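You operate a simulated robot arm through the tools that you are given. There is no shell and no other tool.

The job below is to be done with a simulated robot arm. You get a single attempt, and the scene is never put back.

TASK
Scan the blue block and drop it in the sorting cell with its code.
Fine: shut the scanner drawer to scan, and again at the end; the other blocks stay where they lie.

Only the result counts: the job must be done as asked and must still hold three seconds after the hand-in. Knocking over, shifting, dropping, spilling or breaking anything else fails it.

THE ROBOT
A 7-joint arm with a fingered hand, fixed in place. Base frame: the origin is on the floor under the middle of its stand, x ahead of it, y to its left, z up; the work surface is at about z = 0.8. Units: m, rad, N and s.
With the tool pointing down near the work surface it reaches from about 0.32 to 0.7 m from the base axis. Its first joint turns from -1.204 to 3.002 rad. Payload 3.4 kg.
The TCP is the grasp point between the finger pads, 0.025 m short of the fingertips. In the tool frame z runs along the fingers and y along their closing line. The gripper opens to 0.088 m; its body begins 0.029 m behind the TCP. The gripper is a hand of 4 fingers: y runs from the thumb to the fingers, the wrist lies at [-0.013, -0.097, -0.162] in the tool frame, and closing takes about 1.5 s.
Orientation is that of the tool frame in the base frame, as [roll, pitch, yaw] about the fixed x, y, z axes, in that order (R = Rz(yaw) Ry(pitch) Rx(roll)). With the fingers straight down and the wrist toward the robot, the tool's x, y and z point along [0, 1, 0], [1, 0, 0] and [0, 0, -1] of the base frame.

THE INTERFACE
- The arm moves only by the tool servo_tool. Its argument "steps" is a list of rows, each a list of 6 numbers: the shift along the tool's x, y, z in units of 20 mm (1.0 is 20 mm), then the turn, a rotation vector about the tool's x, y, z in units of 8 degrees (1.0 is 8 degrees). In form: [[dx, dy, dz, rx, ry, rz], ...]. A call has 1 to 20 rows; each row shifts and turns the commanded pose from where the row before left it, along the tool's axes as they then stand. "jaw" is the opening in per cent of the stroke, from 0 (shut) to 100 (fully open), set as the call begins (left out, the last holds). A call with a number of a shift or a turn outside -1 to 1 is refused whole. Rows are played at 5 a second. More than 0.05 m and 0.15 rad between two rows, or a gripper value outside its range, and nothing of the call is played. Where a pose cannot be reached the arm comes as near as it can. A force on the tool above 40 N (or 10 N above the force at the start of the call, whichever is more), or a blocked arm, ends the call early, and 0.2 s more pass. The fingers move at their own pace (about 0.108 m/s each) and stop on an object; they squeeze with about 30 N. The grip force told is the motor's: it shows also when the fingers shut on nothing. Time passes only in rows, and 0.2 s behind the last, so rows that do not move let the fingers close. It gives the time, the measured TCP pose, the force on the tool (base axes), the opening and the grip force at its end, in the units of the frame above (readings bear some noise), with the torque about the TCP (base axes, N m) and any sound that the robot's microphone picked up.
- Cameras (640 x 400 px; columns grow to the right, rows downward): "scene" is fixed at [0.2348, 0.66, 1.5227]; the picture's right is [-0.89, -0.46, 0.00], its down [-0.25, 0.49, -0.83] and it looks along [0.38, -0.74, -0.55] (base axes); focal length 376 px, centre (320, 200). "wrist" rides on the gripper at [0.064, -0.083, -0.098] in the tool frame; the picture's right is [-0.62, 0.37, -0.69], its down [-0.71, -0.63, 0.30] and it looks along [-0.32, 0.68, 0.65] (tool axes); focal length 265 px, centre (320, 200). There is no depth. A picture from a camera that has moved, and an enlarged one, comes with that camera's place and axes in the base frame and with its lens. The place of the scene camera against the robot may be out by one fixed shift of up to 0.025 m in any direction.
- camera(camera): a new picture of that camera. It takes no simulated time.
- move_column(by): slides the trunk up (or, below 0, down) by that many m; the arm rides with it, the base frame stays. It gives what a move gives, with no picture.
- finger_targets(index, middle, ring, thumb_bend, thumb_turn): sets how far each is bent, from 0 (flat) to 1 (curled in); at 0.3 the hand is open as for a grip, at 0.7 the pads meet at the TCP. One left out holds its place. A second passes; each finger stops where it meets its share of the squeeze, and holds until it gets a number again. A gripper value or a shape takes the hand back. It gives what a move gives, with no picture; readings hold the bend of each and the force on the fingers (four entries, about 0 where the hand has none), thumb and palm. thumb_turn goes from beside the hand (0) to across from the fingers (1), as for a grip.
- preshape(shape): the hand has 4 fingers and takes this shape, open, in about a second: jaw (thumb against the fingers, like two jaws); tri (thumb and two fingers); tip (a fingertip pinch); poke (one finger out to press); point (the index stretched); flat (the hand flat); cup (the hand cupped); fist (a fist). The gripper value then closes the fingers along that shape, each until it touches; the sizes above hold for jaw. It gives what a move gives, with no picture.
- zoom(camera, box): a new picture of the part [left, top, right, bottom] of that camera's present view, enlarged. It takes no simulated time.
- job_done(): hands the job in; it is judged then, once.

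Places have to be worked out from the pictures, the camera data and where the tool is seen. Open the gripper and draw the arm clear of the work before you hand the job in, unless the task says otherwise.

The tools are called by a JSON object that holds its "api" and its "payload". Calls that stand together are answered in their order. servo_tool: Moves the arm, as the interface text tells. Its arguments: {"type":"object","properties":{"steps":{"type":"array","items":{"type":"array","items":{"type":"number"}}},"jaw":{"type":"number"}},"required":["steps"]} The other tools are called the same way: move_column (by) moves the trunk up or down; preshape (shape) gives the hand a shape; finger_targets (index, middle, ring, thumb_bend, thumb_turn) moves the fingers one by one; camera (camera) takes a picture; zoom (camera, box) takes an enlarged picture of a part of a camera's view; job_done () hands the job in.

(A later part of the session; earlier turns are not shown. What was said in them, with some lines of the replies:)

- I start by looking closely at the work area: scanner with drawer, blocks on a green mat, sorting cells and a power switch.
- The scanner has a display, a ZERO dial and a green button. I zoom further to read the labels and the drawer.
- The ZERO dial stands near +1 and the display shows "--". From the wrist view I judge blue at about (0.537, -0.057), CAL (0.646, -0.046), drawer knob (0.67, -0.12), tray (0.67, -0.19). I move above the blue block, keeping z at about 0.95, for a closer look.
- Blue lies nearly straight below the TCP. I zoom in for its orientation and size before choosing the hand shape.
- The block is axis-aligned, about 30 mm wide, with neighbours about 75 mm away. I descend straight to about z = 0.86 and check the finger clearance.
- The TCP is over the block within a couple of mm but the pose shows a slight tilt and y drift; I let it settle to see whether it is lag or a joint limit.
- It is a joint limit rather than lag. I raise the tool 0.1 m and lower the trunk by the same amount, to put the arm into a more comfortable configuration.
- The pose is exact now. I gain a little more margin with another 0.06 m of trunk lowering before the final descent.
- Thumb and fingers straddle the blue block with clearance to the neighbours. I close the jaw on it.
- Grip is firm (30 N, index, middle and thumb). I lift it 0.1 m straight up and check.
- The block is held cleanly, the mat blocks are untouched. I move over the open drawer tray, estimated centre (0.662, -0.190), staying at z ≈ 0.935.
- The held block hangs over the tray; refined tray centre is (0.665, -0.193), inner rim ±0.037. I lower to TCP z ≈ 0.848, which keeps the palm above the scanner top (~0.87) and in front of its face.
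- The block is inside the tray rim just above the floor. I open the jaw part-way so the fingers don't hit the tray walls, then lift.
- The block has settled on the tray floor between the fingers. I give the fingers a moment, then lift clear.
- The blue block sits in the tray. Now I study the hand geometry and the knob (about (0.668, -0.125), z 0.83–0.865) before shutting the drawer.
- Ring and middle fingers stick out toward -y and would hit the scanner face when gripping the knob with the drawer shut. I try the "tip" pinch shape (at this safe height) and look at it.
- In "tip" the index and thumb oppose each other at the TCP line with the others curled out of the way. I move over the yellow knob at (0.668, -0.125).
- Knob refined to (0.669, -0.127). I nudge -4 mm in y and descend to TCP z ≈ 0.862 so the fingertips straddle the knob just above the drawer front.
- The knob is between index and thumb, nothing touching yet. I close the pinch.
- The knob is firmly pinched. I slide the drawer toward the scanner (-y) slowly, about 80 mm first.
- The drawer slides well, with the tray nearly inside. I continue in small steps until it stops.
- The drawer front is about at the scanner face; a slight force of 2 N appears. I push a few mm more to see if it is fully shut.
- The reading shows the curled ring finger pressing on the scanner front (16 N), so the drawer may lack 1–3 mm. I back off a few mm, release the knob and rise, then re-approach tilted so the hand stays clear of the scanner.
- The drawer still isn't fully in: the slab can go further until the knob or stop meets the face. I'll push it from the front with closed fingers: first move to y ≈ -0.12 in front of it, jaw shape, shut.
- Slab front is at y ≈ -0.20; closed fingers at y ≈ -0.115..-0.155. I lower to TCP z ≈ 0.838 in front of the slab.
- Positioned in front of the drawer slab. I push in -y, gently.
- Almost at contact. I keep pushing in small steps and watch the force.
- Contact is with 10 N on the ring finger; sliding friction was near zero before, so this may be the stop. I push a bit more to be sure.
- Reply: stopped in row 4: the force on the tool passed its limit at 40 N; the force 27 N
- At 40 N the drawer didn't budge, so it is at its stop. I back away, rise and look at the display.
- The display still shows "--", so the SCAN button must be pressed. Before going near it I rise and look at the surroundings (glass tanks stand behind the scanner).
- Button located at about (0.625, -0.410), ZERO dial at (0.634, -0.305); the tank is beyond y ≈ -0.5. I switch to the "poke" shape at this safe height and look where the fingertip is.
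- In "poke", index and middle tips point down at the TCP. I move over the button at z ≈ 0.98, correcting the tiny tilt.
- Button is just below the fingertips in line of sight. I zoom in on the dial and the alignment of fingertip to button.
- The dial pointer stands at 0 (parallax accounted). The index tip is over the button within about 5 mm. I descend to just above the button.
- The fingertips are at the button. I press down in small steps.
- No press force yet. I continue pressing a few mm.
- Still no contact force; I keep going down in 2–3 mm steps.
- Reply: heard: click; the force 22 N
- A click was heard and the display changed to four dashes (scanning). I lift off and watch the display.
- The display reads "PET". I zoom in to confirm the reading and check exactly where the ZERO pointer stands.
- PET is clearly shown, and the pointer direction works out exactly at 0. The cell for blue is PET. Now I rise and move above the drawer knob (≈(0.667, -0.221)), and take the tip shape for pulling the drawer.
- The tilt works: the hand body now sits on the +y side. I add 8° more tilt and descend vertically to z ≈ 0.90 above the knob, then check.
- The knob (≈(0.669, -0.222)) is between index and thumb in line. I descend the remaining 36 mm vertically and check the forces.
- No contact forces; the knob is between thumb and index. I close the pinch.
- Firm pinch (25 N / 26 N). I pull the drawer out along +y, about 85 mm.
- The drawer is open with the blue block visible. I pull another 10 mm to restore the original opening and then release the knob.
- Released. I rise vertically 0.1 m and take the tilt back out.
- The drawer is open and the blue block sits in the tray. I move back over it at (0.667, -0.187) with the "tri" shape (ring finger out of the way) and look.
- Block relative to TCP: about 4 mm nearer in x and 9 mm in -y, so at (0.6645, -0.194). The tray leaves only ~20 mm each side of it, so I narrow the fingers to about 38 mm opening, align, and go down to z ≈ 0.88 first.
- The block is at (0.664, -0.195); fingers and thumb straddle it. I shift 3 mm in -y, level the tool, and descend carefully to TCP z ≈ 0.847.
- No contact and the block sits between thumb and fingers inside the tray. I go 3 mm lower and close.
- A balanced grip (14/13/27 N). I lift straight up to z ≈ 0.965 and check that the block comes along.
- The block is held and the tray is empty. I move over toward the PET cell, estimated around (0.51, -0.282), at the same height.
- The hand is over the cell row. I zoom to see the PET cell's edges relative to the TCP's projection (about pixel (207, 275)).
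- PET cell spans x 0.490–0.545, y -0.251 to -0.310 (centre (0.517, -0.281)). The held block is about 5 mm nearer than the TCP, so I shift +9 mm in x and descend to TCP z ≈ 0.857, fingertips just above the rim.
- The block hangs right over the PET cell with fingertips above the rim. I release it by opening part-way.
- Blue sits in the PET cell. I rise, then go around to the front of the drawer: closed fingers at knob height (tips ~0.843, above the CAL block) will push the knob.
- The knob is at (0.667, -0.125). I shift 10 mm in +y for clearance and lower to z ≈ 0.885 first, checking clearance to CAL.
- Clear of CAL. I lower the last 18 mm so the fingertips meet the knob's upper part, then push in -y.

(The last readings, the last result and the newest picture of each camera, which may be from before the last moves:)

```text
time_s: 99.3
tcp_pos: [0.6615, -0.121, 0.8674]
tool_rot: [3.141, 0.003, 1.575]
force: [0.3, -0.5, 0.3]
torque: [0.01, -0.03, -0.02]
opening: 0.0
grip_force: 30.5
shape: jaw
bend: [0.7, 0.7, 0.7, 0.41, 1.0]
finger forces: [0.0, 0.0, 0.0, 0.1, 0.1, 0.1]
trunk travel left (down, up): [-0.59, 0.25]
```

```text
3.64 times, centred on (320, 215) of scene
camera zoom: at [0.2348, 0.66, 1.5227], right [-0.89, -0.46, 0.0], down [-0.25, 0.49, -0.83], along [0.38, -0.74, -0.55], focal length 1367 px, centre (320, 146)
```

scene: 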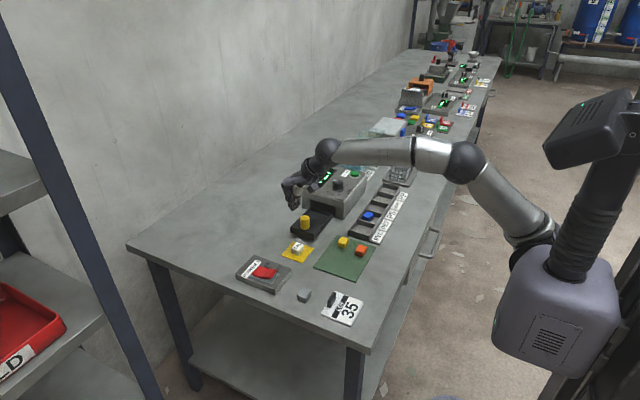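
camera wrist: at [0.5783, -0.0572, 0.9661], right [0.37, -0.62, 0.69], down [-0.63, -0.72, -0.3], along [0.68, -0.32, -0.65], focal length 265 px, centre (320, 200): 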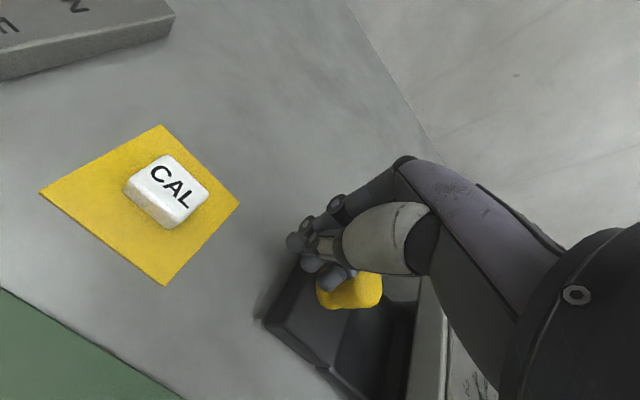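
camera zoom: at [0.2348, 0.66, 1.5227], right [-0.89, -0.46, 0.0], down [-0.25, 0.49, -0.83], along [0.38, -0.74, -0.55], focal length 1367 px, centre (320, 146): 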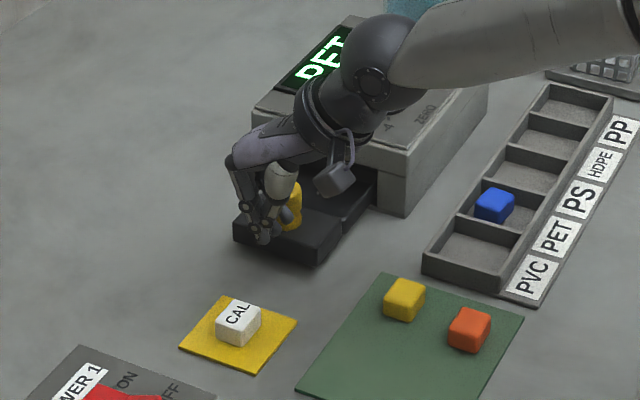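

The knob and drawer are moving in. I continue pushing.

{"api": "servo_tool", "payload": {"steps": [[-0.4, 0, 0, 0, 0, 0], [-0.4, 0, 0, 0, 0, 0], [-0.4, 0, 0, 0, 0, 0], [-0.4, 0, 0, 0, 0, 0], [-0.4, 0, 0, 0, 0, 0], [-0.25, 0, 0, 0, 0, 0], [-0.2, 0, 0, 0, 0, 0], [-0.2, 0, 0, 0, 0, 0], [0, 0, 0, 0, 0, 0]]}}

{"api": "camera", "payload": {"camera": "wrist"}}

{"api": "zoom", "payload": {"camera": "scene", "box": [260, 160, 380, 270]}}

```text
time_s: 101.3
tcp_pos: [0.6619, -0.1742, 0.8675]
tool_rot: [3.141, 0.002, 1.576]
force: [0.2, -0.7, 0.3]
torque: [0.0, -0.04, -0.01]
opening: 0.0001
grip_force: 29.8
shape: jaw
bend: [0.7, 0.7, 0.7, 0.41, 1.0]
finger forces: [0.0, 0.0, 0.2, 0.0, 0.1, 0.0]
trunk travel left (down, up): [-0.59, 0.25]
```

```text
taken
camera wrist: at [0.5784, -0.1099, 0.9667], right [0.37, -0.62, 0.69], down [-0.63, -0.72, -0.3], along [0.69, -0.32, -0.65], focal length 265 px, centre (320, 200)
```

wrist: 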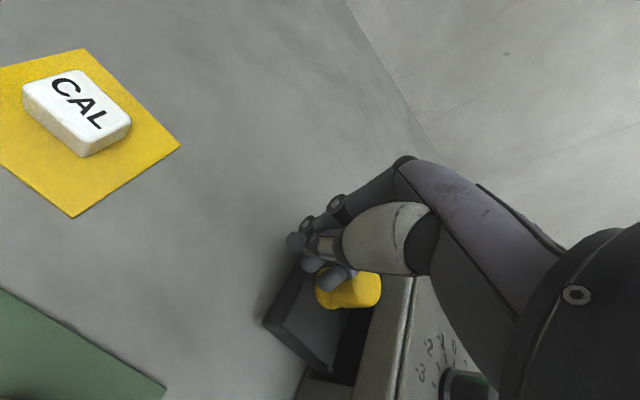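

```text
3.64 times, centred on (320, 215) of scene
camera zoom: at [0.2348, 0.66, 1.5227], right [-0.89, -0.46, 0.0], down [-0.25, 0.49, -0.83], along [0.38, -0.74, -0.55], focal length 1367 px, centre (320, 146)
```

zoom: 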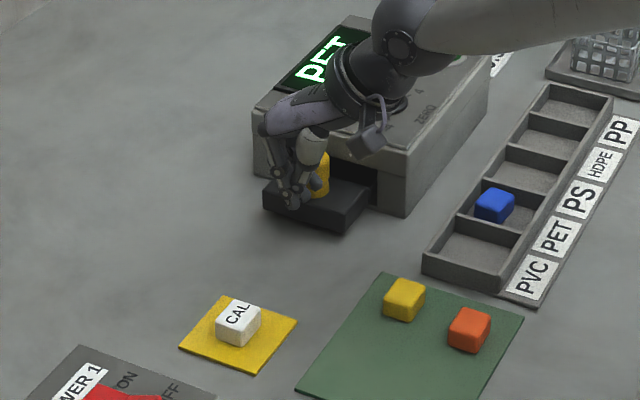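

No resistance yet, so the stop is still ahead. I keep pushing in small steps until the force rises.

{"api": "servo_tool", "payload": {"steps": [[-0.15, 0, 0, 0, 0, 0], [-0.15, 0, 0, 0, 0, 0], [-0.15, 0, 0, 0, 0, 0], [-0.15, 0, 0, 0, 0, 0], [0, 0, 0, 0, 0, 0]]}}

{"api": "camera", "payload": {"camera": "wrist"}}

```text
time_s: 102.5
tcp_pos: [0.6628, -0.182, 0.8676]
tool_rot: [3.141, 0.001, 1.577]
force: [2.2, 14.3, 0.4]
torque: [0.03, 0.0, 0.12]
opening: 0.0
grip_force: 30.0
shape: jaw
bend: [0.7, 0.7, 0.7, 0.41, 1.0]
finger forces: [0.0, 0.0, 13.6, 0.0, 0.0, 0.0]
trunk travel left (down, up): [-0.59, 0.25]
```

```text
taken
camera wrist: at [0.5791, -0.1187, 0.9662], right [0.37, -0.62, 0.69], down [-0.63, -0.72, -0.3], along [0.69, -0.32, -0.65], focal length 265 px, centre (320, 200)
```

wrist: 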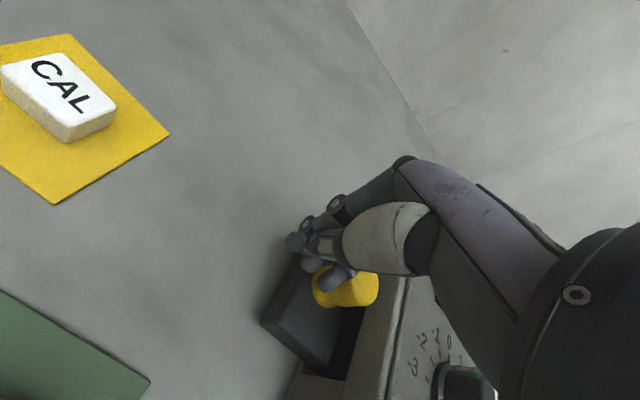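

Resistance of 14 N at y = -0.182 — the stop. One more small push to be sure it's seated.

{"api": "servo_tool", "payload": {"steps": [[-0.12, 0, 0, 0, 0, 0], [-0.12, 0, 0, 0, 0, 0], [0, 0, 0, 0, 0, 0]]}}

{"api": "servo_tool", "payload": {"steps": [[0.4, 0, 0, 0, 0, 0], [0.5, 0, 0, 0, 0, 0], [0.5, 0, 0, 0, 0, 0], [0, 0, -0.8, 0, 0, 0], [0, 0, -1, 0, 0, 0], [0, 0, -1, 0, 0, 0], [0, 0, -1, 0, 0, 0], [0, 0, -1, 0, 0, 0], [0, 0, 0, 0, 0, 0]]}}

{"api": "camera", "payload": {"camera": "wrist"}}

{"api": "zoom", "payload": {"camera": "scene", "box": [260, 150, 400, 270]}}

```text
time_s: 103.3
tcp_pos: [0.6626, -0.1845, 0.8685]
tool_rot: [-3.14, 0.002, 1.578]
force: [0.3, 28.5, -2.3]
torque: [0.24, 0.01, 0.22]
opening: 0.0003
grip_force: 30.0
shape: jaw
bend: [0.7, 0.7, 0.7, 0.41, 1.0]
finger forces: [0.0, 0.0, 29.0, 0.0, 0.0, 0.0]
trunk travel left (down, up): [-0.59, 0.25]
```

```text
time_s: 105.3
tcp_pos: [0.6612, -0.1636, 0.9632]
tool_rot: [-3.142, -0.001, 1.575]
force: [0.1, -0.5, -0.9]
torque: [-0.02, 0.01, 0.03]
opening: 0.0
grip_force: 29.4
shape: jaw
bend: [0.7, 0.7, 0.7, 0.41, 1.0]
finger forces: [0.0, 0.0, 0.1, 0.0, 0.0, 0.0]
trunk travel left (down, up): [-0.59, 0.25]
```

```text
taken
camera wrist: at [0.5779, -0.0994, 1.0617], right [0.37, -0.62, 0.69], down [-0.63, -0.72, -0.3], along [0.68, -0.32, -0.65], focal length 265 px, centre (320, 200)
```

wrist: 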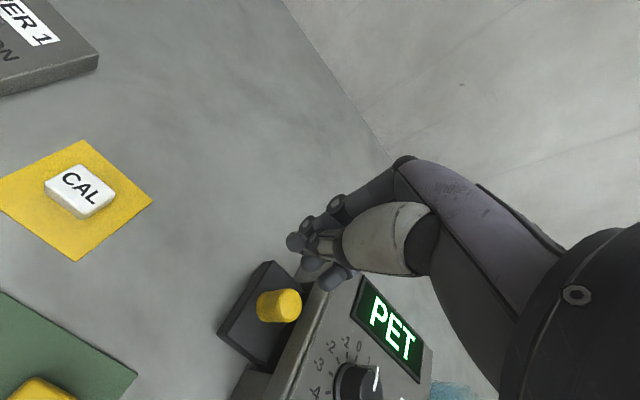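

```text
3.33 times, centred on (330, 210) of scene
camera zoom: at [0.2348, 0.66, 1.5227], right [-0.89, -0.46, 0.0], down [-0.25, 0.49, -0.83], along [0.38, -0.74, -0.55], focal length 1253 px, centre (287, 167)
```

zoom: 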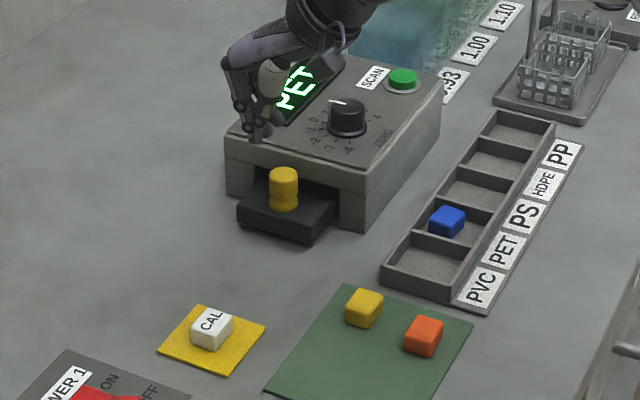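

The drawer is fully shut (held against 28 N, same place as the first closure), blue is in the PET cell, and the other blocks are unmoved. I open the hand and draw the arm clear, up and back.

{"api": "servo_tool", "payload": {"steps": [[0, 0, -1, 0, 0, 0], [0, -0.5, -1, 0, 0, 0], [0, -0.9, -1, 0, 0, 0], [0, -0.9, -1, 0, 0, 0], [0, -0.9, -1, 0, 0, 0], [0, -0.9, -1, 0, 0, 0], [0, -0.9, -1, 0, 0, 0], [0, -0.9, -1, 0, 0, 0], [0, -0.9, -0.8, 0, 0, 0], [0, -0.9, -0.5, 0, 0, 0], [0, -0.9, 0, 0, 0, 0], [0, -0.9, 0, 0, 0, 0], [0, -0.9, 0, 0, 0, 0], [0, -0.9, 0, 0, 0, 0], [0, 0, 0, 0, 0, 0], [0, 0, 0, 0, 0, 0]], "jaw": 100}}

{"api": "camera", "payload": {"camera": "wrist"}}

{"api": "zoom", "payload": {"camera": "scene", "box": [220, 140, 420, 340]}}

{"api": "zoom", "payload": {"camera": "scene", "box": [290, 150, 410, 250]}}

```text
time_s: 108.7
tcp_pos: [0.4349, -0.1638, 1.1507]
tool_rot: [-3.14, 0.0, 1.576]
force: [0.0, 0.5, 0.7]
torque: [0.01, 0.0, -0.02]
opening: 0.0874
grip_force: 0.1
shape: jaw
bend: [0.3, 0.3, 0.3, 0.3, 0.98]
finger forces: [0.0, 0.1, 0.0, 0.0, 0.1, 0.1]
trunk travel left (down, up): [-0.59, 0.25]
```

```text
taken
camera wrist: at [0.3523, -0.0996, 1.2489], right [0.37, -0.62, 0.69], down [-0.63, -0.72, -0.3], along [0.69, -0.32, -0.65], focal length 265 px, centre (320, 200)
```

wrist: 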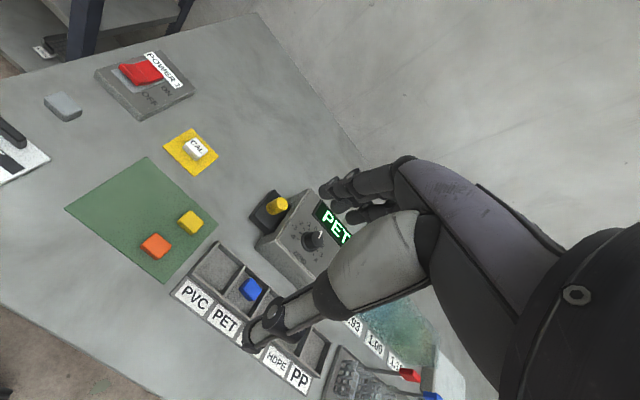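

```text
2.00 times, centred on (320, 240) of scene
camera zoom: at [0.2348, 0.66, 1.5227], right [-0.89, -0.46, 0.0], down [-0.25, 0.49, -0.83], along [0.38, -0.74, -0.55], focal length 752 px, centre (320, 120)
```

zoom: 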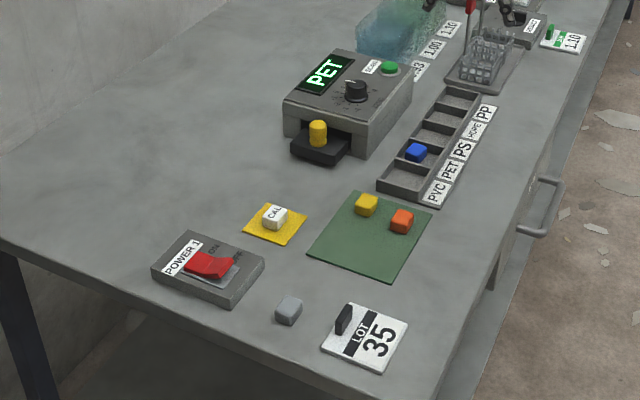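

```text
4.00 times, centred on (350, 200) of scene
camera zoom: at [0.2348, 0.66, 1.5227], right [-0.89, -0.46, 0.0], down [-0.25, 0.49, -0.83], along [0.38, -0.74, -0.55], focal length 1504 px, centre (200, 200)
```

zoom: 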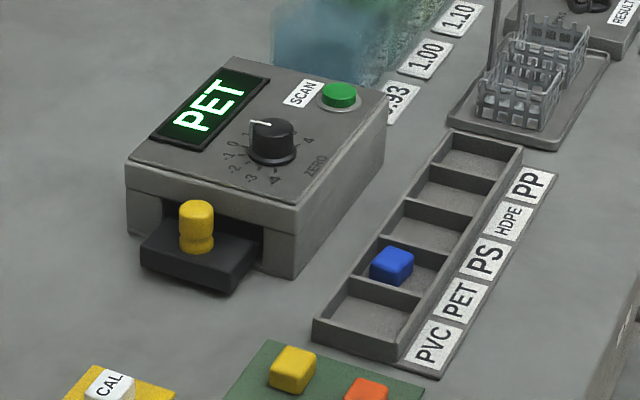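

All is in place: the display reads PET, blue lies in the PET cell, and the drawer is shut to the same position where the scan worked. The yellow, orange, CAL and grey blocks are unmoved and the arm is clear with the hand open. I hand the job in.

{"api": "job_done", "payload": {}}

```text
The job is handed in.
```

I scanned the blue block and put it in the PET sorting cell, because the scanner read PET. The job is handed in, but no pass or fail result has come back.

- **Scan:** shutting the drawer did not start the scan by itself. I pressed the green SCAN button once, and the display then showed PET.
- **Scanner drawer:** it is shut again, pushed against its stop (28 N) to the same position where the scan worked.
- **Other blocks:** yellow, orange, CAL and grey look unmoved when I compare the first and last pictures.
- **Arm:** it is drawn back clear of the bench with the hand open.

I did not check the scanner's zero with the CAL block, since the job said the other blocks stay where they lie. The ZERO dial stood at 0, but if the scanner itself is off, the PET reading could be wrong.

During the first shutting, a curled finger pressed against the scanner's front face with about 16 N. I backed off, and nothing visibly moved.
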